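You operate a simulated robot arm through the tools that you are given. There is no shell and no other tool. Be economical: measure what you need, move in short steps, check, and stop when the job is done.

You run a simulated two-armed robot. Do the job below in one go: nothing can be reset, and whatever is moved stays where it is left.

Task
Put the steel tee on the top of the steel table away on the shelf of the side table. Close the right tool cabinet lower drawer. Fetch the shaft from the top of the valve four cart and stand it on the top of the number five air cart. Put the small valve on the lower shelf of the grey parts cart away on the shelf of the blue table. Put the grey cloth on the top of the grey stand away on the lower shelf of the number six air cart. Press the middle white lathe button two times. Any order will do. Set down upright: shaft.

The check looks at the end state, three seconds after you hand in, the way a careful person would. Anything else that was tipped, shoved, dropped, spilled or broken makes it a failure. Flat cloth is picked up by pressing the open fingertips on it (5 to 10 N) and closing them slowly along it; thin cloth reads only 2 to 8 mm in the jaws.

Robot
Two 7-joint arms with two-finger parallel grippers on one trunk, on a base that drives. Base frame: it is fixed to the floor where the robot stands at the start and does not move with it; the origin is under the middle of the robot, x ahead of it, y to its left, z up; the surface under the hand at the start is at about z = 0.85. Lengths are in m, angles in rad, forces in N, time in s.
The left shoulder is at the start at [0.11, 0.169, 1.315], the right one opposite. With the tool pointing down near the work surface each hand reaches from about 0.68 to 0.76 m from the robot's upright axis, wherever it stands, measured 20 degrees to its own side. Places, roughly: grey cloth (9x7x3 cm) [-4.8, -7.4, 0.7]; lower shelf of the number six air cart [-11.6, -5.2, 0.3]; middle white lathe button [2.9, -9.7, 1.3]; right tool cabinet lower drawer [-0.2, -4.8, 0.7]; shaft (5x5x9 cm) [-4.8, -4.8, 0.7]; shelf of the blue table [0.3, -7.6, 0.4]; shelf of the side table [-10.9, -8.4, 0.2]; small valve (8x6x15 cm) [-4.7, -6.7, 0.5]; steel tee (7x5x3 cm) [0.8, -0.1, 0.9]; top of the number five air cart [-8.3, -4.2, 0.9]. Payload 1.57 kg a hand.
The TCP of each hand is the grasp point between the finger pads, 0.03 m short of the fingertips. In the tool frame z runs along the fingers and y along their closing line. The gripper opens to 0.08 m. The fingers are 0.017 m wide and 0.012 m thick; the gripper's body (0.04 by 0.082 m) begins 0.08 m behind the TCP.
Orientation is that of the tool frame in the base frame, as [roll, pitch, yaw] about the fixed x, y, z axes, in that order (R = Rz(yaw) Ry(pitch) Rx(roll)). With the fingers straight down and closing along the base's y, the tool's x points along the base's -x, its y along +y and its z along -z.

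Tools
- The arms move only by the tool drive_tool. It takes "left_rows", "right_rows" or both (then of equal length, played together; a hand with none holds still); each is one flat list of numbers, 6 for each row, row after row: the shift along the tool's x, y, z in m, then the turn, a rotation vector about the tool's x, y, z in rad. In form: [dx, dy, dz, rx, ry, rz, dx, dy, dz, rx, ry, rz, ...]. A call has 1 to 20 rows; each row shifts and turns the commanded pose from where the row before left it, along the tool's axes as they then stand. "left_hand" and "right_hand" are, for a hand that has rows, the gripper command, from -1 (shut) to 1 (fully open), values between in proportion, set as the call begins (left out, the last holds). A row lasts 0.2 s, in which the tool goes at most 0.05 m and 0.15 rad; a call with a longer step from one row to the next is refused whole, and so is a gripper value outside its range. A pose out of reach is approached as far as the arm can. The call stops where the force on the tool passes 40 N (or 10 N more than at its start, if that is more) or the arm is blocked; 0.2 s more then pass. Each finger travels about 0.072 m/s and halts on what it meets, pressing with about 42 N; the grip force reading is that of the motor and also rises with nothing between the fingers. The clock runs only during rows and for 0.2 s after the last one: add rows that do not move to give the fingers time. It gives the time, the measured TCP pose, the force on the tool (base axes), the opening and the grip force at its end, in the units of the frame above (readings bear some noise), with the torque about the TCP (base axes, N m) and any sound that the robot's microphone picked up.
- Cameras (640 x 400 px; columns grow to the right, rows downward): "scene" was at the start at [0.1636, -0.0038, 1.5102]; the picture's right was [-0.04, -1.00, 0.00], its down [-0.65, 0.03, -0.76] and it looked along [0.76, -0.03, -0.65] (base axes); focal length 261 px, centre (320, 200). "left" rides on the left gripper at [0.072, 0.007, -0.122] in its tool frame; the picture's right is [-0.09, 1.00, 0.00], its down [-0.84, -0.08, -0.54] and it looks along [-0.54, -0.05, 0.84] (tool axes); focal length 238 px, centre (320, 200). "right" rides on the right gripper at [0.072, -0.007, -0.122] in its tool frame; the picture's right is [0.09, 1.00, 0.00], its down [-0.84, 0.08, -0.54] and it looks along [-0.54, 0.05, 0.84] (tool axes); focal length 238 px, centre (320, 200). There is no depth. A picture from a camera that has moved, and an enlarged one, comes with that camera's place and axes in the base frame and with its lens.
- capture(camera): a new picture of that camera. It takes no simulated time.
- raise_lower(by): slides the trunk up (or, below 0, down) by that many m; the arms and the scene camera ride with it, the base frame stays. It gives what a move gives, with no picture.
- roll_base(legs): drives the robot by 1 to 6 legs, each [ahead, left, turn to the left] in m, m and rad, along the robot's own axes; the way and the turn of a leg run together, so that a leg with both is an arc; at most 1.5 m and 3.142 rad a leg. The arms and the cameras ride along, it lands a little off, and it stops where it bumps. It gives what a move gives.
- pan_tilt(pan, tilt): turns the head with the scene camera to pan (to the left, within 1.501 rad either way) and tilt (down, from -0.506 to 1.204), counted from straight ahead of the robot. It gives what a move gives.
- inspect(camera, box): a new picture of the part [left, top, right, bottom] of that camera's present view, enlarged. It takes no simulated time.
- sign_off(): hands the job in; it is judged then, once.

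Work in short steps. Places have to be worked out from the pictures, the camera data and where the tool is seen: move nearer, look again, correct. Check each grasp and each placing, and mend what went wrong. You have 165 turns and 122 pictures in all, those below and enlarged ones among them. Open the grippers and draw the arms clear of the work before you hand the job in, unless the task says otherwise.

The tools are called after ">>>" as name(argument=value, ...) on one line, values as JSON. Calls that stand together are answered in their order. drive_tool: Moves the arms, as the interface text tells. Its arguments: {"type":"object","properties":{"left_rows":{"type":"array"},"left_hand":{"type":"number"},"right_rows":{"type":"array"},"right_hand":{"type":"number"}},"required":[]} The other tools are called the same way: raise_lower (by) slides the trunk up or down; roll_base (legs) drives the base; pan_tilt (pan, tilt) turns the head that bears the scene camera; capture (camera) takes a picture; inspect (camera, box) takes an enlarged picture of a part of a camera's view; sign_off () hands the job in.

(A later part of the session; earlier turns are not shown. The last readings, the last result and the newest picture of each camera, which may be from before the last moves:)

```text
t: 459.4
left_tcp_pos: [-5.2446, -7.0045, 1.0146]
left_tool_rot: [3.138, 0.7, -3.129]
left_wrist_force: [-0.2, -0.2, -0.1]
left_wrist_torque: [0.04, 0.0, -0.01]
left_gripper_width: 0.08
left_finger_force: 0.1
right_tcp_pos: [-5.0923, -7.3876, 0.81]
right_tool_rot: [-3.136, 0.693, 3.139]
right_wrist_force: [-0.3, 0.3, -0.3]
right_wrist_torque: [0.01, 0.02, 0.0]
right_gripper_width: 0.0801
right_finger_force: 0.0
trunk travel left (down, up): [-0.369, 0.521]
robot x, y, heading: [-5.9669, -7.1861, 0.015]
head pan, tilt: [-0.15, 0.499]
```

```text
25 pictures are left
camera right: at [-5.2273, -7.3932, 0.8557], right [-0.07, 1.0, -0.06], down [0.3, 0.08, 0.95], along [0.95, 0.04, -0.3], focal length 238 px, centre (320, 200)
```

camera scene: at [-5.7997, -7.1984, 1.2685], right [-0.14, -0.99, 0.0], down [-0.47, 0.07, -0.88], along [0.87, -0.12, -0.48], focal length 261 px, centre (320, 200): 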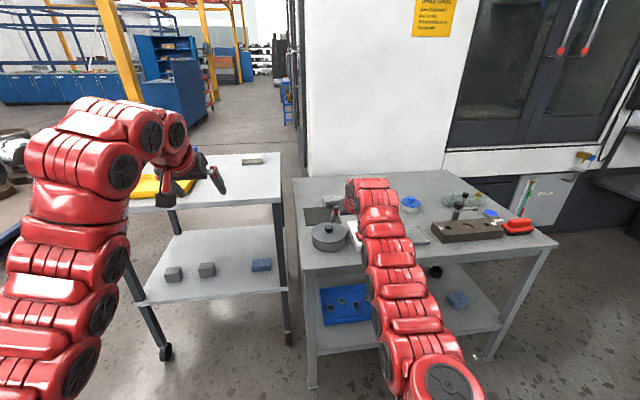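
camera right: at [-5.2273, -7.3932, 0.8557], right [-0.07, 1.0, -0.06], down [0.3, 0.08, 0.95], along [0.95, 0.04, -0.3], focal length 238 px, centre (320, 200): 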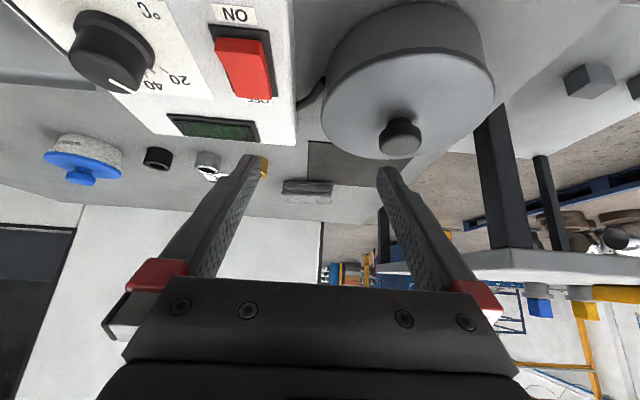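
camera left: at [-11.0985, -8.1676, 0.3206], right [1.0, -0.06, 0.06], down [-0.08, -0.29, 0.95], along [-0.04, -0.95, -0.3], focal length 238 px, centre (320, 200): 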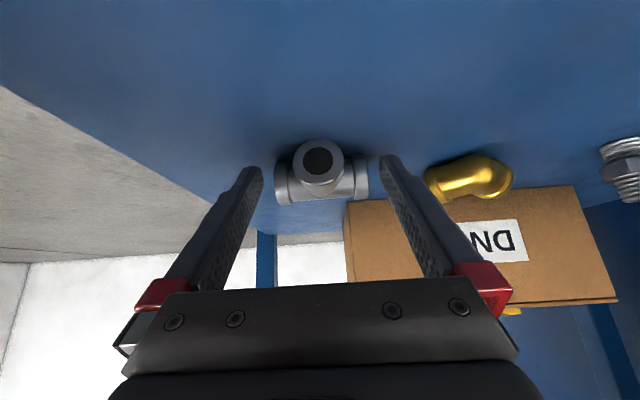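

The cloth lies ahead at about (-4.81, -7.40). I raise 2 cm to pass over the pot's knob, drive 27 cm forward and look from close up.

>>> raise_lower(by=0.02)

>>> roll_base(legs=[[0.26, 0, -0.012]])

>>> capture(camera="right")

```text
t: 460.1
left_tcp_pos: [-5.2441, -7.0053, 1.0337]
left_tool_rot: [3.137, 0.701, -3.13]
left_wrist_force: [0.1, -0.6, -0.2]
left_wrist_torque: [0.0, 0.01, -0.01]
left_gripper_width: 0.08
left_finger_force: 0.1
right_tcp_pos: [-5.0922, -7.3862, 0.8283]
right_tool_rot: [-3.137, 0.696, 3.14]
right_wrist_force: [0.5, 0.4, -0.6]
right_wrist_torque: [0.02, -0.01, 0.01]
right_gripper_width: 0.0801
right_finger_force: 0.2
trunk travel left (down, up): [-0.389, 0.501]
robot x, y, heading: [-5.9711, -7.1885, 0.014]
head pan, tilt: [-0.15, 0.499]
```

```text
t: 461.9
left_tcp_pos: [-4.9818, -7.0117, 1.0323]
left_tool_rot: [3.137, 0.699, -3.141]
left_wrist_force: [-0.8, 0.1, -0.7]
left_wrist_torque: [0.04, 0.0, 0.01]
left_gripper_width: 0.0801
left_finger_force: 0.0
right_tcp_pos: [-4.8338, -7.396, 0.8294]
right_tool_rot: [-3.137, 0.696, 3.128]
right_wrist_force: [-0.1, -0.5, 0.0]
right_wrist_torque: [0.03, -0.04, 0.0]
right_gripper_width: 0.0797
right_finger_force: 0.0
trunk travel left (down, up): [-0.389, 0.501]
robot x, y, heading: [-5.7117, -7.1846, -0.002]
head pan, tilt: [-0.15, 0.499]
```

```text
24 pictures are left
camera right: at [-4.9688, -7.4004, 0.875], right [-0.05, 1.0, -0.06], down [0.3, 0.08, 0.95], along [0.95, 0.03, -0.3], focal length 238 px, centre (320, 200)
```

right: 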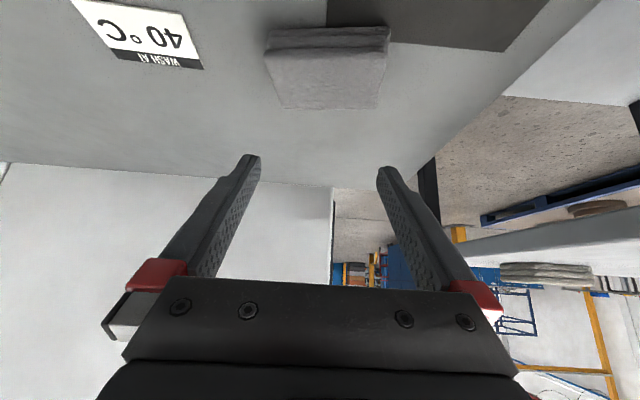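

Cloth top is at z≈0.72, centre (-4.81, -7.395). I set the fingers to 6 cm, nudge 1 cm forward and lower to just above it.

>>> drive_tool(right_rows=[-0.0084, 0.001, 0.007, 0, 0, 0, 0, 0, 0, 0, 0, 0, 0, 0, 0, 0, 0, 0], right_hand=0.5)

>>> raise_lower(by=-0.07)

>>> raise_lower(by=-0.006)

>>> capture(camera="right")

```text
t: 462.7
left_tcp_pos: [-4.9828, -7.0115, 1.0339]
left_tool_rot: [3.137, 0.701, -3.141]
left_wrist_force: [-0.2, -0.2, 0.3]
left_wrist_torque: [-0.01, -0.02, 0.02]
left_gripper_width: 0.0798
left_finger_force: 0.1
right_tcp_pos: [-4.8244, -7.3948, 0.8294]
right_tool_rot: [-3.136, 0.695, 3.128]
right_wrist_force: [-1.0, 1.0, 0.3]
right_wrist_torque: [-0.04, -0.04, -0.02]
right_gripper_width: 0.06
right_finger_force: 0.1
trunk travel left (down, up): [-0.389, 0.501]
robot x, y, heading: [-5.7107, -7.184, -0.001]
head pan, tilt: [-0.15, 0.499]
```

```text
t: 463.8
left_tcp_pos: [-4.9825, -7.0126, 0.9635]
left_tool_rot: [3.137, 0.7, 3.14]
left_wrist_force: [-0.1, -0.4, -0.5]
left_wrist_torque: [-0.01, 0.01, -0.02]
left_gripper_width: 0.0798
left_finger_force: 0.1
right_tcp_pos: [-4.8244, -7.3939, 0.7604]
right_tool_rot: [-3.138, 0.697, 3.127]
right_wrist_force: [-0.6, -0.3, -0.1]
right_wrist_torque: [-0.01, -0.01, 0.01]
right_gripper_width: 0.0602
right_finger_force: 0.1
trunk travel left (down, up): [-0.319, 0.571]
robot x, y, heading: [-5.7097, -7.1849, -0.001]
head pan, tilt: [-0.15, 0.499]
```

```text
t: 464.4
left_tcp_pos: [-4.9828, -7.0108, 0.9595]
left_tool_rot: [3.14, 0.703, -3.141]
left_wrist_force: [0.7, 0.0, 0.3]
left_wrist_torque: [0.03, 0.03, -0.01]
left_gripper_width: 0.08
left_finger_force: 0.1
right_tcp_pos: [-4.8245, -7.3937, 0.7571]
right_tool_rot: [-3.137, 0.703, 3.127]
right_wrist_force: [3.1, -0.8, 13.1]
right_wrist_torque: [0.09, -0.27, -0.02]
right_gripper_width: 0.0603
right_finger_force: 0.0
trunk travel left (down, up): [-0.313, 0.577]
robot x, y, heading: [-5.7095, -7.1854, 0.0]
head pan, tilt: [-0.15, 0.499]
```

```text
23 pictures are left
camera right: at [-4.9591, -7.3993, 0.8028], right [-0.05, 1.0, -0.06], down [0.29, 0.08, 0.95], along [0.96, 0.03, -0.29], focal length 238 px, centre (320, 200)
```

right: 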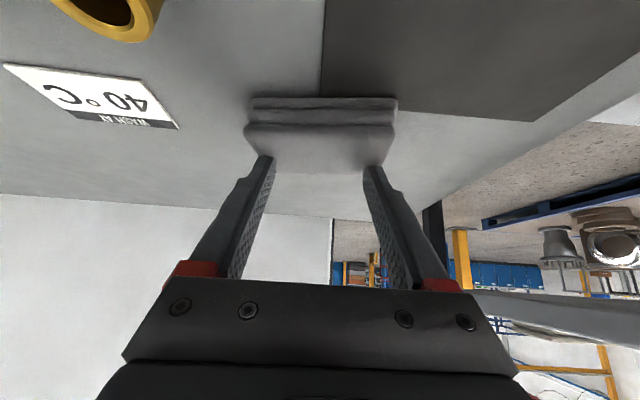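

Contact with 13 N, fingertips well on the cloth. I ease 2 mm up to get 5–10 N.

>>> raise_lower(by=-0.0)

>>> raise_lower(by=0.002)

```text
t: 464.9
left_tcp_pos: [-4.9827, -7.0116, 0.959]
left_tool_rot: [3.14, 0.702, 3.141]
left_wrist_force: [0.1, 0.4, 0.4]
left_wrist_torque: [0.01, 0.02, -0.03]
left_gripper_width: 0.0801
left_finger_force: 0.0
right_tcp_pos: [-4.8239, -7.3948, 0.7554]
right_tool_rot: [-3.136, 0.701, 3.128]
right_wrist_force: [6.4, -1.6, 18.9]
right_wrist_torque: [0.15, -0.42, -0.02]
right_gripper_width: 0.0604
right_finger_force: 0.0
trunk travel left (down, up): [-0.313, 0.577]
robot x, y, heading: [-5.7088, -7.1838, 0.003]
head pan, tilt: [-0.15, 0.499]
```

```text
t: 465.4
left_tcp_pos: [-4.9834, -7.0122, 0.9611]
left_tool_rot: [3.139, 0.705, 3.141]
left_wrist_force: [-0.2, -0.3, 0.7]
left_wrist_torque: [0.04, 0.0, 0.01]
left_gripper_width: 0.08
left_finger_force: 0.0
right_tcp_pos: [-4.8237, -7.3953, 0.7576]
right_tool_rot: [-3.138, 0.698, 3.127]
right_wrist_force: [6.5, -1.9, 18.0]
right_wrist_torque: [0.14, -0.4, -0.06]
right_gripper_width: 0.0603
right_finger_force: 0.0
trunk travel left (down, up): [-0.315, 0.575]
robot x, y, heading: [-5.7066, -7.186, -0.001]
head pan, tilt: [-0.15, 0.499]
```

Force settled at ~18 N; I ease up another 3 mm.

>>> raise_lower(by=0.003)

>>> drive_tool(right_rows=[0, 0, 0, 0, 0, 0, 0, 0, 0, 0, 0, 0])

```text
t: 465.9
left_tcp_pos: [-4.9829, -7.0125, 0.962]
left_tool_rot: [3.136, 0.701, 3.142]
left_wrist_force: [-0.8, -0.5, -0.2]
left_wrist_torque: [0.01, -0.03, 0.04]
left_gripper_width: 0.0801
left_finger_force: 0.1
right_tcp_pos: [-4.8246, -7.3949, 0.7564]
right_tool_rot: [-3.137, 0.692, 3.128]
right_wrist_force: [2.7, -0.4, 7.0]
right_wrist_torque: [0.05, -0.17, -0.03]
right_gripper_width: 0.0601
right_finger_force: 0.0
trunk travel left (down, up): [-0.318, 0.572]
robot x, y, heading: [-5.7078, -7.1822, -0.001]
head pan, tilt: [-0.15, 0.499]
```

```text
t: 466.5
left_tcp_pos: [-4.9827, -7.0116, 0.963]
left_tool_rot: [3.138, 0.701, -3.14]
left_wrist_force: [0.5, -0.1, 0.1]
left_wrist_torque: [0.02, 0.01, 0.0]
left_gripper_width: 0.0798
left_finger_force: 0.0
right_tcp_pos: [-4.8252, -7.3947, 0.7594]
right_tool_rot: [-3.137, 0.693, 3.128]
right_wrist_force: [-0.3, 0.6, 1.2]
right_wrist_torque: [0.02, 0.01, 0.0]
right_gripper_width: 0.0603
right_finger_force: 0.0
trunk travel left (down, up): [-0.318, 0.572]
robot x, y, heading: [-5.7052, -7.1858, -0.001]
head pan, tilt: [-0.15, 0.499]
```

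Nearly unloaded. I lower 2 mm with the arm and hold.

>>> drive_tool(right_rows=[0.0013, 0, 0.0015, 0, 0, 0, 0, 0, 0, 0, 0, 0, 0, 0, 0, 0, 0, 0])

```text
t: 467.3
left_tcp_pos: [-4.9822, -7.0117, 0.9635]
left_tool_rot: [3.139, 0.701, 3.142]
left_wrist_force: [0.0, -1.0, -0.5]
left_wrist_torque: [0.01, -0.02, -0.03]
left_gripper_width: 0.0799
left_finger_force: 0.0
right_tcp_pos: [-4.8246, -7.395, 0.7574]
right_tool_rot: [-3.136, 0.697, 3.129]
right_wrist_force: [0.4, 1.6, 7.4]
right_wrist_torque: [0.08, -0.12, -0.01]
right_gripper_width: 0.0602
right_finger_force: 0.0
trunk travel left (down, up): [-0.318, 0.572]
robot x, y, heading: [-5.7093, -7.1812, 0.003]
head pan, tilt: [-0.15, 0.499]
```

7.4 N, right in the window. I close in slow steps.

>>> drive_tool(right_rows=[0, 0, 0, 0, 0, 0, 0, 0, 0, 0, 0, 0], right_hand=0.3)

>>> drive_tool(right_rows=[0, 0, 0, 0, 0, 0, 0, 0, 0, 0, 0, 0], right_hand=0.1)

>>> drive_tool(right_rows=[0, 0, 0, 0, 0, 0, 0, 0, 0, 0, 0, 0], right_hand=-0.1)

>>> drive_tool(right_rows=[0, 0, 0, 0, 0, 0, 0, 0, 0, 0, 0, 0], right_hand=-0.3)

>>> drive_tool(right_rows=[0, 0, 0, 0, 0, 0, 0, 0, 0, 0, 0, 0], right_hand=-0.5)

>>> drive_tool(right_rows=[0, 0, 0, 0, 0, 0, 0, 0, 0, 0, 0, 0], right_hand=-0.7)

>>> drive_tool(right_rows=[0, 0, 0, 0, 0, 0, 0, 0, 0, 0, 0, 0], right_hand=-1)

>>> capture(camera="right")

```text
t: 467.9
left_tcp_pos: [-4.9832, -7.0126, 0.9624]
left_tool_rot: [3.141, 0.702, -3.14]
left_wrist_force: [0.5, 0.5, -0.4]
left_wrist_torque: [0.02, 0.02, 0.01]
left_gripper_width: 0.0799
left_finger_force: 0.0
right_tcp_pos: [-4.8253, -7.395, 0.758]
right_tool_rot: [-3.135, 0.698, 3.127]
right_wrist_force: [0.5, 2.4, 7.8]
right_wrist_torque: [0.19, -0.14, 0.07]
right_gripper_width: 0.0558
right_finger_force: 1.9
trunk travel left (down, up): [-0.318, 0.572]
robot x, y, heading: [-5.7083, -7.1829, 0.003]
head pan, tilt: [-0.15, 0.499]
```

```text
t: 468.5
left_tcp_pos: [-4.9824, -7.0116, 0.9649]
left_tool_rot: [3.14, 0.701, -3.14]
left_wrist_force: [0.5, 0.5, -0.6]
left_wrist_torque: [0.02, -0.01, 0.0]
left_gripper_width: 0.0799
left_finger_force: 0.0
right_tcp_pos: [-4.8245, -7.3943, 0.7573]
right_tool_rot: [-3.136, 0.696, 3.128]
right_wrist_force: [-0.7, 3.7, 7.5]
right_wrist_torque: [0.23, -0.14, 0.08]
right_gripper_width: 0.0472
right_finger_force: 1.9
trunk travel left (down, up): [-0.318, 0.572]
robot x, y, heading: [-5.7067, -7.1856, -0.0]
head pan, tilt: [-0.15, 0.499]
```

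```text
t: 469.1
left_tcp_pos: [-4.9826, -7.0113, 0.9631]
left_tool_rot: [3.141, 0.703, -3.141]
left_wrist_force: [-1.0, 1.0, 0.2]
left_wrist_torque: [-0.01, -0.02, -0.03]
left_gripper_width: 0.08
left_finger_force: 0.1
right_tcp_pos: [-4.8241, -7.3946, 0.7577]
right_tool_rot: [-3.137, 0.697, 3.127]
right_wrist_force: [1.1, 3.6, 8.0]
right_wrist_torque: [0.15, -0.11, 0.07]
right_gripper_width: 0.0392
right_finger_force: 1.6
trunk travel left (down, up): [-0.318, 0.572]
robot x, y, heading: [-5.708, -7.1879, -0.003]
head pan, tilt: [-0.15, 0.499]
```

```text
t: 469.7
left_tcp_pos: [-4.9835, -7.0119, 0.9646]
left_tool_rot: [3.14, 0.702, -3.14]
left_wrist_force: [-0.3, -0.5, -0.7]
left_wrist_torque: [0.05, -0.04, -0.01]
left_gripper_width: 0.0801
left_finger_force: 0.0
right_tcp_pos: [-4.8249, -7.3948, 0.7575]
right_tool_rot: [-3.134, 0.698, 3.128]
right_wrist_force: [0.2, 3.8, 8.1]
right_wrist_torque: [0.19, -0.12, 0.08]
right_gripper_width: 0.0315
right_finger_force: 1.6
trunk travel left (down, up): [-0.318, 0.572]
robot x, y, heading: [-5.7063, -7.1855, 0.002]
head pan, tilt: [-0.15, 0.499]
```

```text
t: 470.3
left_tcp_pos: [-4.9831, -7.0113, 0.9631]
left_tool_rot: [3.141, 0.702, 3.141]
left_wrist_force: [-0.3, 0.5, 0.7]
left_wrist_torque: [0.0, 0.0, -0.02]
left_gripper_width: 0.0799
left_finger_force: 0.1
right_tcp_pos: [-4.8241, -7.3946, 0.7582]
right_tool_rot: [-3.137, 0.697, 3.128]
right_wrist_force: [0.5, 3.1, 7.6]
right_wrist_torque: [0.1, -0.1, 0.02]
right_gripper_width: 0.0233
right_finger_force: 1.7
trunk travel left (down, up): [-0.318, 0.572]
robot x, y, heading: [-5.7091, -7.1857, -0.001]
head pan, tilt: [-0.15, 0.499]
```

```text
t: 470.9
left_tcp_pos: [-4.9825, -7.0117, 0.9621]
left_tool_rot: [3.14, 0.705, -3.14]
left_wrist_force: [-0.6, 0.4, 0.1]
left_wrist_torque: [-0.03, -0.02, -0.02]
left_gripper_width: 0.0802
left_finger_force: 0.2
right_tcp_pos: [-4.8245, -7.3934, 0.7575]
right_tool_rot: [-3.137, 0.696, 3.126]
right_wrist_force: [-0.3, 4.0, 8.7]
right_wrist_torque: [0.15, -0.11, 0.04]
right_gripper_width: 0.0153
right_finger_force: 1.5
trunk travel left (down, up): [-0.318, 0.572]
robot x, y, heading: [-5.7078, -7.1825, -0.002]
head pan, tilt: [-0.15, 0.499]
```

```text
t: 471.5
left_tcp_pos: [-4.9825, -7.0101, 0.9638]
left_tool_rot: [3.14, 0.704, 3.141]
left_wrist_force: [0.3, 1.9, -0.3]
left_wrist_torque: [0.0, 0.01, 0.02]
left_gripper_width: 0.0799
left_finger_force: 0.0
right_tcp_pos: [-4.825, -7.395, 0.7572]
right_tool_rot: [-3.135, 0.698, 3.128]
right_wrist_force: [-1.9, 3.8, 8.4]
right_wrist_torque: [0.11, -0.1, 0.04]
right_gripper_width: 0.0002
right_finger_force: 21.3
trunk travel left (down, up): [-0.318, 0.572]
robot x, y, heading: [-5.7073, -7.1822, -0.001]
head pan, tilt: [-0.15, 0.499]
```

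```text
22 pictures are left
camera right: at [-4.9597, -7.3992, 0.8038], right [-0.05, 1.0, -0.06], down [0.3, 0.08, 0.95], along [0.95, 0.03, -0.3], focal length 238 px, centre (320, 200)
```

right: 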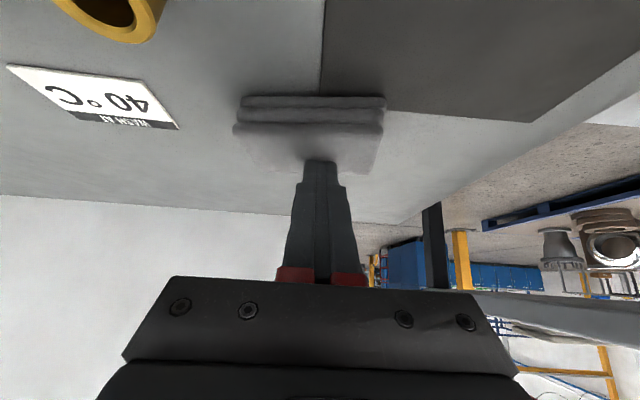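

The fingers just slid over the 3 cm folded stack (width reads 0). It is thick enough to take by its 7 cm sides, so I will grip it like a block: lift off, pull back, make the tool vertical and yaw it 90° so that it closes along x.

>>> raise_lower(by=0.08)

>>> drive_tool(right_rows=[0.025, 0, -0.0208, 0, 0, 0, 0.025, 0, -0.0208, 0, 0, 0, 0.025, 0, -0.0208, 0, 0, 0, 0.025, 0, -0.0208, 0, 0, 0, 0, 0, 0, 0, 0.14, 0, 0, 0, 0, 0, 0.14, 0, 0, 0, 0, 0, 0.14, 0, 0, 0, 0, 0, 0.14, 0, 0, 0, 0, 0, 0.137, 0, 0, 0, 0, 0, 0, 0], right_hand=1)

>>> drive_tool(right_rows=[0, 0, 0, 0, 0, -0.143, 0, 0, 0, 0, 0, -0.143, 0, 0, 0, 0, 0, -0.143, 0, 0, 0, 0, 0, -0.143, 0, 0, 0, 0, 0, -0.143, 0, 0, 0, 0, 0, -0.143, 0, 0, 0, 0, 0, -0.143, 0, 0, 0, 0, 0, -0.143, 0, 0, 0, 0, 0, -0.143, 0, 0, 0, 0, 0, -0.143, 0, 0, 0, 0, 0, -0.141, 0, 0, 0, 0, 0, 0])

>>> pan_tilt(pan=-0.2, tilt=1.1)

>>> capture(camera="scene")

```text
t: 472.7
left_tcp_pos: [-4.9819, -7.0135, 1.0421]
left_tool_rot: [3.137, 0.7, -3.141]
left_wrist_force: [-0.3, -0.3, -0.3]
left_wrist_torque: [0.01, -0.01, -0.02]
left_gripper_width: 0.0802
left_finger_force: 0.0
right_tcp_pos: [-4.8248, -7.3946, 0.8343]
right_tool_rot: [-3.136, 0.695, 3.128]
right_wrist_force: [-1.3, -0.6, -0.1]
right_wrist_torque: [0.01, 0.02, 0.0]
right_gripper_width: 0.0
right_finger_force: 21.4
trunk travel left (down, up): [-0.398, 0.492]
robot x, y, heading: [-5.7119, -7.186, 0.003]
head pan, tilt: [-0.15, 0.499]
```

```text
t: 474.9
left_tcp_pos: [-4.9824, -7.0128, 1.0442]
left_tool_rot: [3.137, 0.7, -3.141]
left_wrist_force: [0.0, 0.3, -0.1]
left_wrist_torque: [0.04, 0.03, 0.01]
left_gripper_width: 0.0801
left_finger_force: 0.1
right_tcp_pos: [-4.9604, -7.3925, 0.8338]
right_tool_rot: [-3.138, 0.133, 3.124]
right_wrist_force: [0.4, 0.5, -0.8]
right_wrist_torque: [0.01, 0.01, 0.0]
right_gripper_width: 0.08
right_finger_force: 0.1
right hand out of reach, approached as far as the arm can: row 8, 9
trunk travel left (down, up): [-0.398, 0.492]
robot x, y, heading: [-5.7093, -7.1871, 0.001]
head pan, tilt: [-0.15, 0.499]
```

```text
t: 477.5
left_tcp_pos: [-4.982, -7.0118, 1.0419]
left_tool_rot: [3.137, 0.702, -3.141]
left_wrist_force: [0.0, 0.0, 0.0]
left_wrist_torque: [-0.01, 0.03, -0.02]
left_gripper_width: 0.08
left_finger_force: 0.0
right_tcp_pos: [-4.96, -7.3918, 0.8356]
right_tool_rot: [-3.007, -0.005, -1.586]
right_wrist_force: [-0.6, -1.2, -0.9]
right_wrist_torque: [0.0, -0.01, -0.01]
right_gripper_width: 0.0798
right_finger_force: 0.1
trunk travel left (down, up): [-0.398, 0.492]
robot x, y, heading: [-5.7099, -7.1818, 0.003]
head pan, tilt: [-0.15, 0.499]
```

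```text
t: 478.5
left_tcp_pos: [-4.9822, -7.0124, 1.0428]
left_tool_rot: [3.137, 0.703, -3.141]
left_wrist_force: [0.3, 0.6, 0.4]
left_wrist_torque: [-0.04, -0.01, -0.02]
left_gripper_width: 0.0797
left_finger_force: 0.1
right_tcp_pos: [-4.959, -7.3916, 0.8344]
right_tool_rot: [-3.005, -0.005, -1.589]
right_wrist_force: [0.4, 0.0, 0.2]
right_wrist_torque: [-0.03, 0.0, 0.02]
right_gripper_width: 0.0796
right_finger_force: 0.1
trunk travel left (down, up): [-0.398, 0.492]
robot x, y, heading: [-5.7087, -7.183, 0.0]
head pan, tilt: [-0.201, 1.1]
```

```text
21 pictures are left
camera scene: at [-5.5673, -7.1977, 1.2498], right [-0.2, -0.98, 0.0], down [-0.87, 0.18, -0.45], along [0.45, -0.09, -0.89], focal length 261 px, centre (320, 200)
```

scene: 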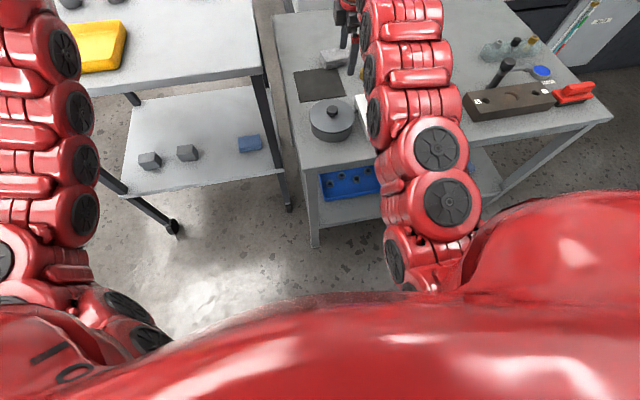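

The floor stays visible to 0.28 m ahead of my centre, so the base can go nearer. I drive 17.5 cm forward, shift the hand and make it fully vertical.

>>> roll_base(legs=[[0.175, 0, 0]])

>>> drive_tool(right_rows=[0, 0.015, 0, 0, 0, 0, 0, 0.015, 0, 0, 0, 0, 0, 0, 0, -0.067, 0, 0, 0, 0, 0, -0.067, 0, 0, 0, 0, 0, 0, 0, 0])

>>> capture(camera="right")

```text
t: 479.9
left_tcp_pos: [-4.8073, -7.0109, 1.0405]
left_tool_rot: [3.139, 0.7, -3.14]
left_wrist_force: [-0.5, 0.1, 0.2]
left_wrist_torque: [0.02, -0.04, -0.01]
left_gripper_width: 0.08
left_finger_force: 0.1
right_tcp_pos: [-4.7844, -7.3908, 0.8339]
right_tool_rot: [-3.004, -0.003, -1.588]
right_wrist_force: [0.3, 0.0, -0.3]
right_wrist_torque: [0.04, 0.02, -0.04]
right_gripper_width: 0.0798
right_finger_force: 0.0
trunk travel left (down, up): [-0.398, 0.492]
robot x, y, heading: [-5.535, -7.1817, 0.004]
head pan, tilt: [-0.201, 1.1]
```

```text
t: 481.1
left_tcp_pos: [-4.8093, -7.0105, 1.0429]
left_tool_rot: [3.138, 0.702, -3.141]
left_wrist_force: [-0.1, -0.4, 0.7]
left_wrist_torque: [0.02, 0.03, -0.01]
left_gripper_width: 0.0799
left_finger_force: 0.1
right_tcp_pos: [-4.8218, -7.3964, 0.8277]
right_tool_rot: [-3.14, -0.004, -1.589]
right_wrist_force: [0.7, 0.1, -0.2]
right_wrist_torque: [0.0, -0.02, 0.03]
right_gripper_width: 0.0802
right_finger_force: 0.0
right hand out of reach, approached as far as the arm can: row 4
trunk travel left (down, up): [-0.398, 0.492]
robot x, y, heading: [-5.5303, -7.1862, -0.0]
head pan, tilt: [-0.201, 1.1]
```

```text
20 pictures are left
camera right: at [-4.8185, -7.4677, 0.9483], right [-1.0, -0.07, 0.0], down [-0.06, 0.84, 0.54], along [-0.04, 0.54, -0.84], focal length 238 px, centre (320, 200)
```

right: 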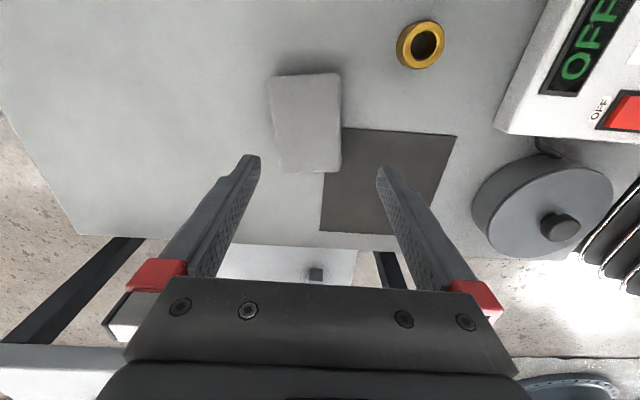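

Vertical, closing along x. The cloth's centre is (-4.812, -7.409), 6.5 cm across. I correct by 1 cm each way and lower.

>>> drive_tool(right_rows=[0.0125, -0.01, 0, 0, 0, 0, 0, 0, 0, 0, 0, 0])

>>> raise_lower(by=-0.06)

>>> capture(camera="right")

```text
t: 481.8
left_tcp_pos: [-4.8076, -7.0112, 1.0422]
left_tool_rot: [3.14, 0.702, 3.141]
left_wrist_force: [-0.3, -0.1, -0.1]
left_wrist_torque: [0.0, 0.0, 0.01]
left_gripper_width: 0.0799
left_finger_force: 0.2
right_tcp_pos: [-4.8182, -7.4025, 0.8272]
right_tool_rot: [-3.139, -0.004, -1.59]
right_wrist_force: [0.0, -0.4, -0.5]
right_wrist_torque: [-0.01, -0.02, 0.01]
right_gripper_width: 0.0799
right_finger_force: 0.0
right hand out of reach, approached as far as the arm can: row 1
trunk travel left (down, up): [-0.398, 0.492]
robot x, y, heading: [-5.5328, -7.185, -0.0]
head pan, tilt: [-0.201, 1.1]
```

```text
t: 482.8
left_tcp_pos: [-4.8076, -7.0104, 0.9833]
left_tool_rot: [3.137, 0.703, -3.139]
left_wrist_force: [-0.6, -1.0, 0.2]
left_wrist_torque: [-0.01, 0.01, 0.03]
left_gripper_width: 0.0801
left_finger_force: 0.0
right_tcp_pos: [-4.8183, -7.4033, 0.7672]
right_tool_rot: [-3.138, -0.004, -1.586]
right_wrist_force: [0.6, -0.3, -1.6]
right_wrist_torque: [0.01, -0.03, -0.01]
right_gripper_width: 0.0799
right_finger_force: 0.0
trunk travel left (down, up): [-0.338, 0.552]
robot x, y, heading: [-5.5373, -7.1851, -0.001]
head pan, tilt: [-0.201, 1.1]
```

```text
19 pictures are left
camera right: at [-4.8152, -7.4746, 0.8885], right [-1.0, -0.07, 0.0], down [-0.06, 0.84, 0.54], along [-0.04, 0.54, -0.84], focal length 238 px, centre (320, 200)
```

right: 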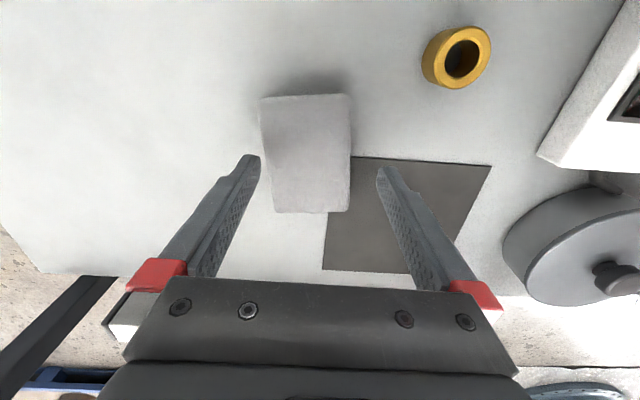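

Small base correction (7 mm forward, 8 mm right), then lower the last 3 cm.

>>> roll_base(legs=[[0.007, -0.008, 0]])

>>> raise_lower(by=-0.03)

>>> inspect(camera="right", box=[200, 100, 440, 250])

```text
t: 483.5
left_tcp_pos: [-4.7998, -7.0192, 0.983]
left_tool_rot: [3.138, 0.701, 3.14]
left_wrist_force: [0.3, -0.7, -0.6]
left_wrist_torque: [0.01, -0.04, 0.01]
left_gripper_width: 0.0799
left_finger_force: 0.2
right_tcp_pos: [-4.8103, -7.4101, 0.767]
right_tool_rot: [-3.14, -0.005, -1.589]
right_wrist_force: [-0.2, 0.5, 0.2]
right_wrist_torque: [-0.03, -0.02, 0.0]
right_gripper_width: 0.0801
right_finger_force: 0.1
trunk travel left (down, up): [-0.338, 0.552]
robot x, y, heading: [-5.5263, -7.1883, 0.0]
head pan, tilt: [-0.201, 1.1]
```

```text
t: 484.2
left_tcp_pos: [-4.8005, -7.0199, 0.9519]
left_tool_rot: [3.137, 0.702, -3.141]
left_wrist_force: [0.6, -0.2, 0.5]
left_wrist_torque: [0.01, 0.02, -0.02]
left_gripper_width: 0.0802
left_finger_force: 0.0
right_tcp_pos: [-4.8114, -7.4095, 0.7374]
right_tool_rot: [-3.139, -0.006, -1.59]
right_wrist_force: [0.8, 0.6, -0.6]
right_wrist_torque: [-0.03, 0.01, -0.05]
right_gripper_width: 0.08
right_finger_force: 0.1
trunk travel left (down, up): [-0.308, 0.582]
robot x, y, heading: [-5.5203, -7.1941, 0.001]
head pan, tilt: [-0.201, 1.1]
```

```text
2.67 times, centred on (320, 175) of right
camera zoom: at [-4.8081, -7.4825, 0.8585], right [-1.0, -0.07, 0.0], down [-0.06, 0.84, 0.54], along [-0.04, 0.54, -0.84], focal length 636 px, centre (320, 267)
```

zoom: 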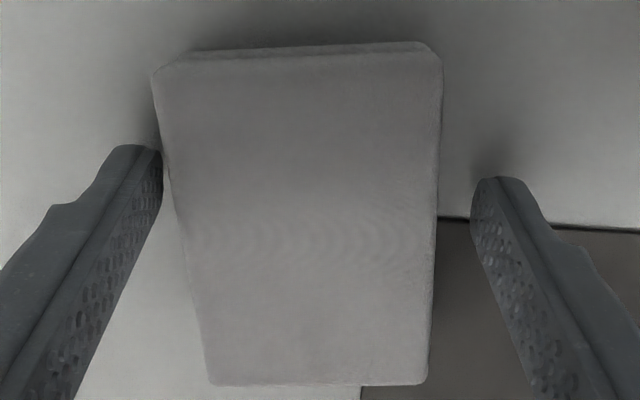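

The fingers straddle the cloth near the stand's surface. I close.

>>> drive_tool(right_rows=[0, 0, 0, 0, 0, 0, 0, 0, 0, 0, 0, 0, 0, 0, 0, 0, 0, 0, 0, 0, 0, 0, 0, 0], right_hand=-1)

>>> raise_lower(by=0.08)

>>> capture(camera="right")

```text
t: 485.2
left_tcp_pos: [-4.8002, -7.0194, 0.9526]
left_tool_rot: [3.139, 0.702, -3.14]
left_wrist_force: [0.3, 0.1, -0.2]
left_wrist_torque: [-0.02, -0.02, -0.01]
left_gripper_width: 0.08
left_finger_force: 0.1
right_tcp_pos: [-4.8118, -7.4107, 0.7379]
right_tool_rot: [-3.139, -0.006, -1.587]
right_wrist_force: [-0.4, -1.3, 2.1]
right_wrist_torque: [0.03, 0.07, 0.02]
right_gripper_width: 0.066
right_finger_force: 42.1
trunk travel left (down, up): [-0.308, 0.582]
robot x, y, heading: [-5.5282, -7.1919, 0.0]
head pan, tilt: [-0.201, 1.1]
```

```text
t: 486.4
left_tcp_pos: [-4.8001, -7.02, 1.0311]
left_tool_rot: [3.138, 0.702, -3.139]
left_wrist_force: [-0.2, 0.2, -0.2]
left_wrist_torque: [0.01, 0.01, 0.0]
left_gripper_width: 0.0797
left_finger_force: 0.0
right_tcp_pos: [-4.8107, -7.4101, 0.8167]
right_tool_rot: [-3.14, -0.004, -1.587]
right_wrist_force: [-0.3, 0.0, 0.2]
right_wrist_torque: [0.0, 0.05, 0.03]
right_gripper_width: 0.0656
right_finger_force: 42.2
trunk travel left (down, up): [-0.388, 0.502]
robot x, y, heading: [-5.5274, -7.1924, 0.004]
head pan, tilt: [-0.201, 1.1]
```

```text
17 pictures are left
camera right: at [-4.8076, -7.4825, 0.9378], right [-1.0, -0.07, 0.0], down [-0.06, 0.84, 0.54], along [-0.04, 0.54, -0.84], focal length 238 px, centre (320, 200)
```

right: 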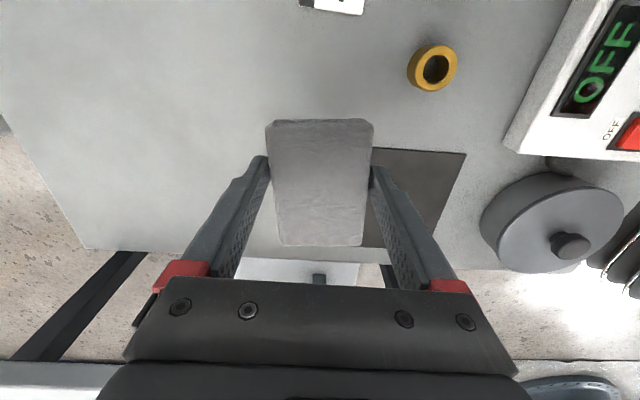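

Got it: 66 mm, lifted cleanly. I raise a bit, back away and drive west to the number six cart.

>>> raise_lower(by=0.2)

>>> roll_base(legs=[[-0.36, 0, 0], [0, 0.9, 0], [0, 0, 3.14], [1.5, 0, 0], [1.5, 0, 0], [1.4, 0, 0]])

>>> pan_tilt(pan=-0.4, tilt=0.5)

>>> capture(camera="scene")

```text
t: 488.6
left_tcp_pos: [-4.8001, -7.02, 1.2323]
left_tool_rot: [3.139, 0.701, -3.139]
left_wrist_force: [0.6, -0.5, -0.4]
left_wrist_torque: [-0.02, 0.03, 0.02]
left_gripper_width: 0.0802
left_finger_force: 0.0
right_tcp_pos: [-4.8103, -7.41, 1.0178]
right_tool_rot: [-3.139, -0.005, -1.588]
right_wrist_force: [1.0, -0.2, -0.2]
right_wrist_torque: [0.0, 0.02, -0.01]
right_gripper_width: 0.0651
right_finger_force: 41.8
trunk travel left (down, up): [-0.588, 0.302]
robot x, y, heading: [-5.5305, -7.1907, 0.007]
head pan, tilt: [-0.201, 1.1]
```

```text
t: 523.2
left_tcp_pos: [-11.0215, -6.4476, 1.2328]
left_tool_rot: [3.138, 0.702, -0.011]
left_wrist_force: [0.5, 0.7, -0.5]
left_wrist_torque: [0.0, 0.02, -0.02]
left_gripper_width: 0.0799
left_finger_force: 0.2
right_tcp_pos: [-11.0068, -6.0556, 1.017]
right_tool_rot: [-3.141, -0.006, 1.543]
right_wrist_force: [1.4, 0.4, -0.1]
right_wrist_torque: [0.03, 0.02, 0.03]
right_gripper_width: 0.0637
right_finger_force: 42.0
trunk travel left (down, up): [-0.588, 0.302]
robot x, y, heading: [-10.2918, -6.2843, 3.134]
head pan, tilt: [-0.201, 1.1]
```

```text
t: 524.2
left_tcp_pos: [-11.0206, -6.4477, 1.2319]
left_tool_rot: [3.137, 0.702, -0.01]
left_wrist_force: [0.1, 0.7, 0.2]
left_wrist_torque: [-0.03, 0.02, -0.03]
left_gripper_width: 0.0799
left_finger_force: 0.0
right_tcp_pos: [-11.0073, -6.0561, 1.0176]
right_tool_rot: [-3.137, -0.007, 1.541]
right_wrist_force: [0.1, 0.3, -0.9]
right_wrist_torque: [-0.02, -0.01, -0.01]
right_gripper_width: 0.0639
right_finger_force: 41.9
trunk travel left (down, up): [-0.588, 0.302]
robot x, y, heading: [-10.2925, -6.2814, 3.133]
head pan, tilt: [-0.4, 0.499]
```

```text
16 pictures are left
camera scene: at [-10.4584, -6.2453, 1.4874], right [0.4, 0.92, 0.0], down [0.44, -0.19, -0.88], along [-0.8, 0.35, -0.48], focal length 261 px, centre (320, 200)
```

scene: 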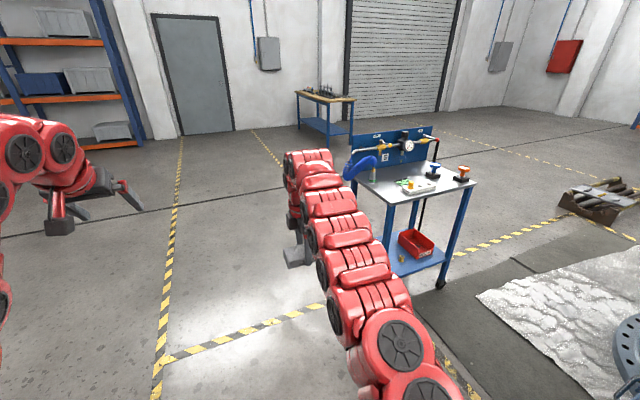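

Cart six: deck x -11.33…-11.86, y -5.52…-4.90, shelf z≈0.31, red bin and brass on the north part; the south end of the shelf is free. I go south of it, face north and lower the hands.

>>> roll_base(legs=[[1.5, 0, 0], [0, 0.38, 0], [0, 0, -1.562]])

>>> raise_lower(by=-0.4)

>>> pan_tilt(pan=-0.1, tilt=0.5)

>>> capture(camera="scene")

```text
t: 537.5
left_tcp_pos: [-11.9672, -5.9217, 1.2327]
left_tool_rot: [3.138, 0.701, -1.573]
left_wrist_force: [0.1, -1.5, 0.2]
left_wrist_torque: [0.01, 0.0, 0.02]
left_gripper_width: 0.0801
left_finger_force: 0.0
right_tcp_pos: [-11.5753, -5.9331, 1.0172]
right_tool_rot: [-3.139, -0.004, -0.019]
right_wrist_force: [0.3, -0.3, 0.2]
right_wrist_torque: [0.0, 0.01, 0.04]
right_gripper_width: 0.0636
right_finger_force: 42.1
trunk travel left (down, up): [-0.588, 0.302]
robot x, y, heading: [-11.7949, -6.6482, 1.574]
head pan, tilt: [-0.4, 0.499]
```

```text
t: 541.3
left_tcp_pos: [-11.9691, -5.9206, 0.8334]
left_tool_rot: [3.139, 0.701, -1.573]
left_wrist_force: [0.1, 0.3, -0.1]
left_wrist_torque: [0.01, 0.01, -0.01]
left_gripper_width: 0.08
left_finger_force: 0.1
right_tcp_pos: [-11.5773, -5.9324, 0.6174]
right_tool_rot: [-3.138, -0.005, -0.019]
right_wrist_force: [0.1, 0.3, -0.6]
right_wrist_torque: [0.01, 0.0, 0.03]
right_gripper_width: 0.0636
right_finger_force: 42.3
trunk travel left (down, up): [-0.188, 0.702]
robot x, y, heading: [-11.7942, -6.6456, 1.571]
head pan, tilt: [-0.4, 0.499]
```

```text
t: 542.1
left_tcp_pos: [-11.968, -5.9211, 0.8323]
left_tool_rot: [3.139, 0.701, -1.572]
left_wrist_force: [-0.4, -0.9, -0.9]
left_wrist_torque: [-0.01, 0.01, 0.02]
left_gripper_width: 0.0801
left_finger_force: 0.1
right_tcp_pos: [-11.5764, -5.9326, 0.6175]
right_tool_rot: [-3.138, -0.006, -0.019]
right_wrist_force: [0.0, 0.2, -0.9]
right_wrist_torque: [0.02, -0.03, -0.02]
right_gripper_width: 0.0636
right_finger_force: 42.1
trunk travel left (down, up): [-0.188, 0.702]
robot x, y, heading: [-11.7971, -6.6479, 1.569]
head pan, tilt: [-0.099, 0.499]
```

```text
15 pictures are left
camera scene: at [-11.7882, -6.4775, 1.0875], right [0.99, -0.1, 0.0], down [-0.05, -0.48, -0.88], along [0.09, 0.87, -0.48], focal length 261 px, centre (320, 200)
```

scene: 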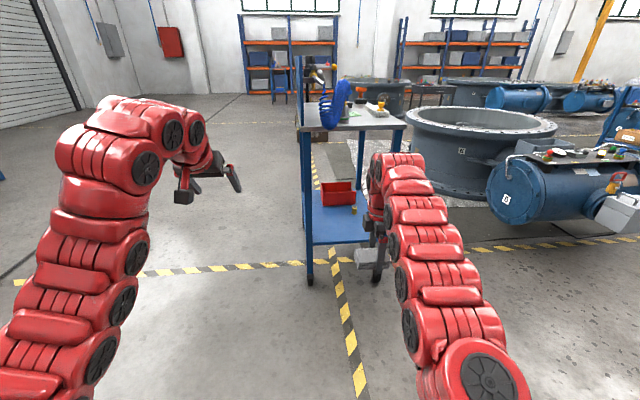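

South end: shelf edge y≈-5.42, free area x -11.70…-11.37. I lower to z≈0.43, shift right 4.5 cm and go in most of the way.

>>> raise_lower(by=-0.185)

>>> roll_base(legs=[[0, -0.045, 0], [0.4, 0, 0]])

>>> capture(camera="right")

>>> capture(camera="scene")

```text
t: 544.2
left_tcp_pos: [-11.9676, -5.9213, 0.6474]
left_tool_rot: [3.138, 0.701, -1.569]
left_wrist_force: [-0.8, 0.1, -0.4]
left_wrist_torque: [0.02, 0.04, -0.02]
left_gripper_width: 0.0803
left_finger_force: 0.1
right_tcp_pos: [-11.5776, -5.933, 0.4331]
right_tool_rot: [-3.138, -0.005, -0.019]
right_wrist_force: [-0.3, -0.3, -1.7]
right_wrist_torque: [0.01, 0.0, -0.02]
right_gripper_width: 0.0639
right_finger_force: 41.7
trunk travel left (down, up): [-0.003, 0.887]
robot x, y, heading: [-11.7958, -6.6516, 1.566]
head pan, tilt: [-0.099, 0.499]
```

```text
t: 547.1
left_tcp_pos: [-11.92, -5.526, 0.6484]
left_tool_rot: [3.138, 0.702, -1.575]
left_wrist_force: [-0.3, 0.2, 0.6]
left_wrist_torque: [-0.01, -0.03, 0.04]
left_gripper_width: 0.08
left_finger_force: 0.0
right_tcp_pos: [-11.5294, -5.539, 0.4318]
right_tool_rot: [-3.141, -0.004, -0.024]
right_wrist_force: [0.5, 0.2, -0.5]
right_wrist_torque: [0.05, 0.05, 0.04]
right_gripper_width: 0.0639
right_finger_force: 42.7
trunk travel left (down, up): [-0.003, 0.887]
robot x, y, heading: [-11.7494, -6.2537, 1.567]
head pan, tilt: [-0.099, 0.499]
```

```text
14 pictures are left
camera right: at [-11.4587, -5.5338, 0.5531], right [0.07, -1.0, 0.0], down [-0.84, -0.06, 0.54], along [-0.54, -0.04, -0.84], focal length 238 px, centre (320, 200)
```

right: 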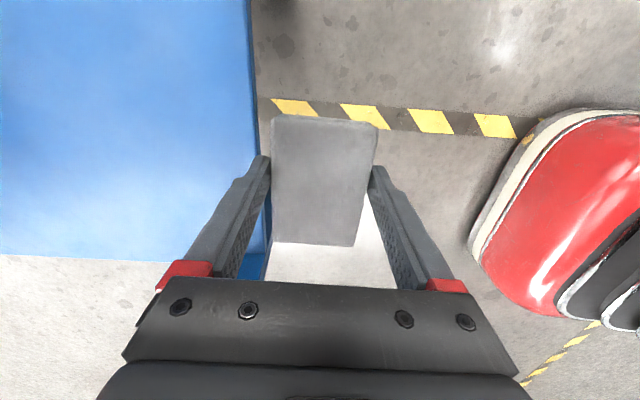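

```text
13 pictures are left
camera scene: at [-11.7415, -6.0821, 0.9024], right [0.99, -0.1, 0.0], down [-0.05, -0.48, -0.88], along [0.09, 0.87, -0.48], focal length 261 px, centre (320, 200)
```

scene: 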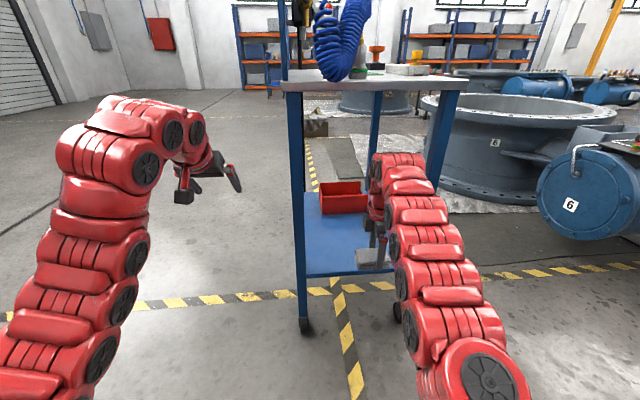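

Edge at y≈-5.47, shelf z≈0.29, everything clears. I go 18 cm further in and lower with the arm.

>>> roll_base(legs=[[0.18, 0, 0]])

>>> drive_tool(right_rows=[0, 0, 0.025, 0, 0, 0, 0, 0, 0.025, 0, 0, 0, 0, 0, 0.025, 0, 0, 0, 0, 0, 0, 0, 0, 0])

>>> capture(camera="right")

```text
t: 548.6
left_tcp_pos: [-11.9173, -5.3476, 0.6468]
left_tool_rot: [3.139, 0.702, -1.575]
left_wrist_force: [0.2, -0.1, -0.7]
left_wrist_torque: [-0.03, 0.02, 0.01]
left_gripper_width: 0.0799
left_finger_force: 0.1
right_tcp_pos: [-11.5276, -5.3595, 0.4322]
right_tool_rot: [-3.139, -0.006, -0.024]
right_wrist_force: [0.1, 0.4, 0.3]
right_wrist_torque: [-0.03, 0.02, 0.0]
right_gripper_width: 0.0638
right_finger_force: 42.1
trunk travel left (down, up): [-0.003, 0.887]
robot x, y, heading: [-11.7473, -6.0733, 1.561]
head pan, tilt: [-0.099, 0.499]
```

```text
t: 549.6
left_tcp_pos: [-11.9194, -5.3474, 0.647]
left_tool_rot: [3.139, 0.701, -1.575]
left_wrist_force: [-0.5, 0.4, 0.2]
left_wrist_torque: [-0.01, -0.02, 0.03]
left_gripper_width: 0.0801
left_finger_force: 0.0
right_tcp_pos: [-11.5269, -5.3603, 0.3561]
right_tool_rot: [-3.14, -0.005, -0.022]
right_wrist_force: [-0.8, 0.1, -0.7]
right_wrist_torque: [-0.03, 0.01, -0.05]
right_gripper_width: 0.0638
right_finger_force: 41.9
trunk travel left (down, up): [-0.003, 0.887]
robot x, y, heading: [-11.7486, -6.0714, 1.568]
head pan, tilt: [-0.099, 0.499]
```

```text
12 pictures are left
camera right: at [-11.4577, -5.3551, 0.4776], right [0.07, -1.0, 0.0], down [-0.84, -0.06, 0.54], along [-0.54, -0.04, -0.84], focal length 238 px, centre (320, 200)
```

right: 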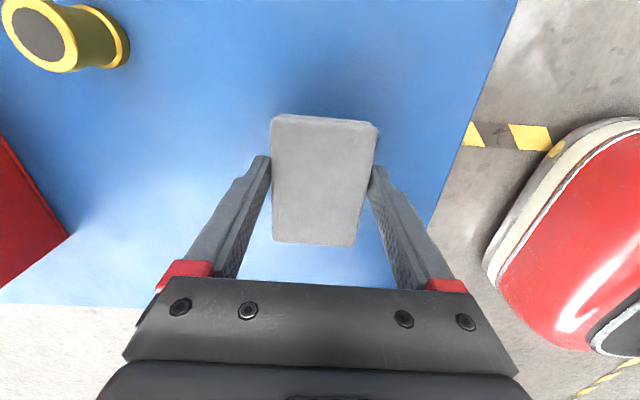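

Right above free shelf. I lower in small steps.

>>> drive_tool(right_rows=[0, 0, 0.01, 0, 0, 0, 0, 0, 0.008, 0, 0, 0, 0, 0, 0, 0, 0, 0])

>>> drive_tool(right_rows=[0, 0, 0.004, 0, 0, 0, 0, 0, 0, 0, 0, 0])

>>> drive_tool(right_rows=[0, 0, 0.004, 0, 0, 0, 0, 0, 0, 0, 0, 0])

```text
t: 550.4
left_tcp_pos: [-11.9187, -5.3466, 0.6476]
left_tool_rot: [3.139, 0.702, -1.575]
left_wrist_force: [1.0, 0.0, -0.9]
left_wrist_torque: [-0.02, 0.03, 0.03]
left_gripper_width: 0.0798
left_finger_force: 0.1
right_tcp_pos: [-11.5264, -5.3595, 0.3388]
right_tool_rot: [-3.14, -0.006, -0.023]
right_wrist_force: [0.0, -0.1, 0.6]
right_wrist_torque: [-0.01, 0.01, 0.03]
right_gripper_width: 0.0638
right_finger_force: 42.4
trunk travel left (down, up): [-0.003, 0.887]
robot x, y, heading: [-11.7469, -6.0734, 1.566]
head pan, tilt: [-0.099, 0.499]
```

```text
t: 551.0
left_tcp_pos: [-11.9188, -5.3467, 0.6483]
left_tool_rot: [3.138, 0.7, -1.575]
left_wrist_force: [-0.6, -0.1, -0.7]
left_wrist_torque: [0.01, 0.0, 0.0]
left_gripper_width: 0.0799
left_finger_force: 0.0
right_tcp_pos: [-11.5271, -5.3589, 0.3357]
right_tool_rot: [-3.138, -0.006, -0.024]
right_wrist_force: [-1.5, -1.0, 4.6]
right_wrist_torque: [-0.18, -0.16, -0.03]
right_gripper_width: 0.0635
right_finger_force: 41.8
trunk travel left (down, up): [-0.003, 0.887]
robot x, y, heading: [-11.7524, -6.0736, 1.562]
head pan, tilt: [-0.099, 0.499]
```

```text
t: 551.6
left_tcp_pos: [-11.9193, -5.3482, 0.6503]
left_tool_rot: [3.141, 0.706, -1.574]
left_wrist_force: [0.0, -1.0, -0.2]
left_wrist_torque: [0.02, 0.02, 0.02]
left_gripper_width: 0.08
left_finger_force: 0.0
right_tcp_pos: [-11.5271, -5.3577, 0.3355]
right_tool_rot: [-3.132, -0.007, -0.022]
right_wrist_force: [-0.1, -3.2, 32.8]
right_wrist_torque: [-0.93, -0.29, -0.01]
right_gripper_width: 0.0637
right_finger_force: 41.9
trunk travel left (down, up): [-0.003, 0.887]
robot x, y, heading: [-11.7512, -6.0733, 1.566]
head pan, tilt: [-0.099, 0.499]
```

Landed. I relieve 4 mm, open, then rise and look.

>>> drive_tool(right_rows=[0, 0, -0.004, 0, 0, 0, 0, 0, 0, 0, 0, 0])

>>> drive_tool(right_rows=[0, 0, 0, 0, 0, 0, 0, 0, 0, 0, 0, 0, 0, 0, 0, 0, 0, 0], right_hand=1)

>>> drive_tool(right_rows=[0, 0, -0.02, 0, 0, 0, 0, 0, -0.03, 0, 0, 0, 0, 0, -0.03, 0, 0, 0, 0, 0, -0.03, 0, 0, 0])

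>>> capture(camera="right")

```text
t: 552.2
left_tcp_pos: [-11.9189, -5.3479, 0.6483]
left_tool_rot: [3.141, 0.703, -1.576]
left_wrist_force: [-0.5, 0.3, 1.0]
left_wrist_torque: [0.0, 0.0, -0.03]
left_gripper_width: 0.08
left_finger_force: 0.0
right_tcp_pos: [-11.5271, -5.3595, 0.335]
right_tool_rot: [-3.137, -0.006, -0.023]
right_wrist_force: [2.1, 4.8, 10.9]
right_wrist_torque: [0.32, -0.32, 0.13]
right_gripper_width: 0.0637
right_finger_force: 41.8
trunk travel left (down, up): [-0.003, 0.887]
robot x, y, heading: [-11.7494, -6.0742, 1.564]
head pan, tilt: [-0.099, 0.499]
```

```text
t: 553.0
left_tcp_pos: [-11.919, -5.3472, 0.6478]
left_tool_rot: [3.139, 0.702, -1.576]
left_wrist_force: [-0.1, 0.9, -0.2]
left_wrist_torque: [-0.02, 0.03, -0.02]
left_gripper_width: 0.0798
left_finger_force: 0.1
right_tcp_pos: [-11.5283, -5.3588, 0.3355]
right_tool_rot: [-3.141, -0.005, -0.022]
right_wrist_force: [0.5, -0.4, 0.3]
right_wrist_torque: [0.0, -0.05, 0.04]
right_gripper_width: 0.0799
right_finger_force: 0.1
trunk travel left (down, up): [-0.003, 0.887]
robot x, y, heading: [-11.7483, -6.074, 1.563]
head pan, tilt: [-0.099, 0.499]
```

```text
t: 554.0
left_tcp_pos: [-11.9202, -5.3478, 0.6476]
left_tool_rot: [-3.141, 0.702, -1.577]
left_wrist_force: [-0.1, -0.4, -0.8]
left_wrist_torque: [-0.03, 0.0, 0.02]
left_gripper_width: 0.0801
left_finger_force: 0.2
right_tcp_pos: [-11.5275, -5.361, 0.4447]
right_tool_rot: [-3.139, -0.006, -0.022]
right_wrist_force: [-0.3, 0.0, 0.4]
right_wrist_torque: [0.01, -0.03, -0.02]
right_gripper_width: 0.0801
right_finger_force: 0.1
trunk travel left (down, up): [-0.003, 0.887]
robot x, y, heading: [-11.7502, -6.0756, 1.57]
head pan, tilt: [-0.099, 0.499]
```

```text
11 pictures are left
camera right: at [-11.4576, -5.3577, 0.5655], right [0.07, -1.0, 0.0], down [-0.84, -0.06, 0.54], along [-0.54, -0.04, -0.84], focal length 238 px, centre (320, 200)
```

right: 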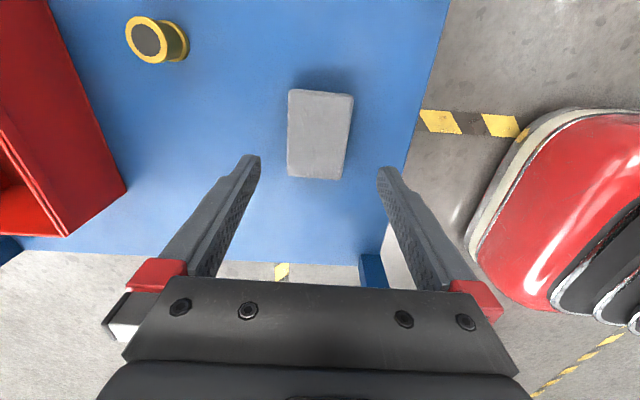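

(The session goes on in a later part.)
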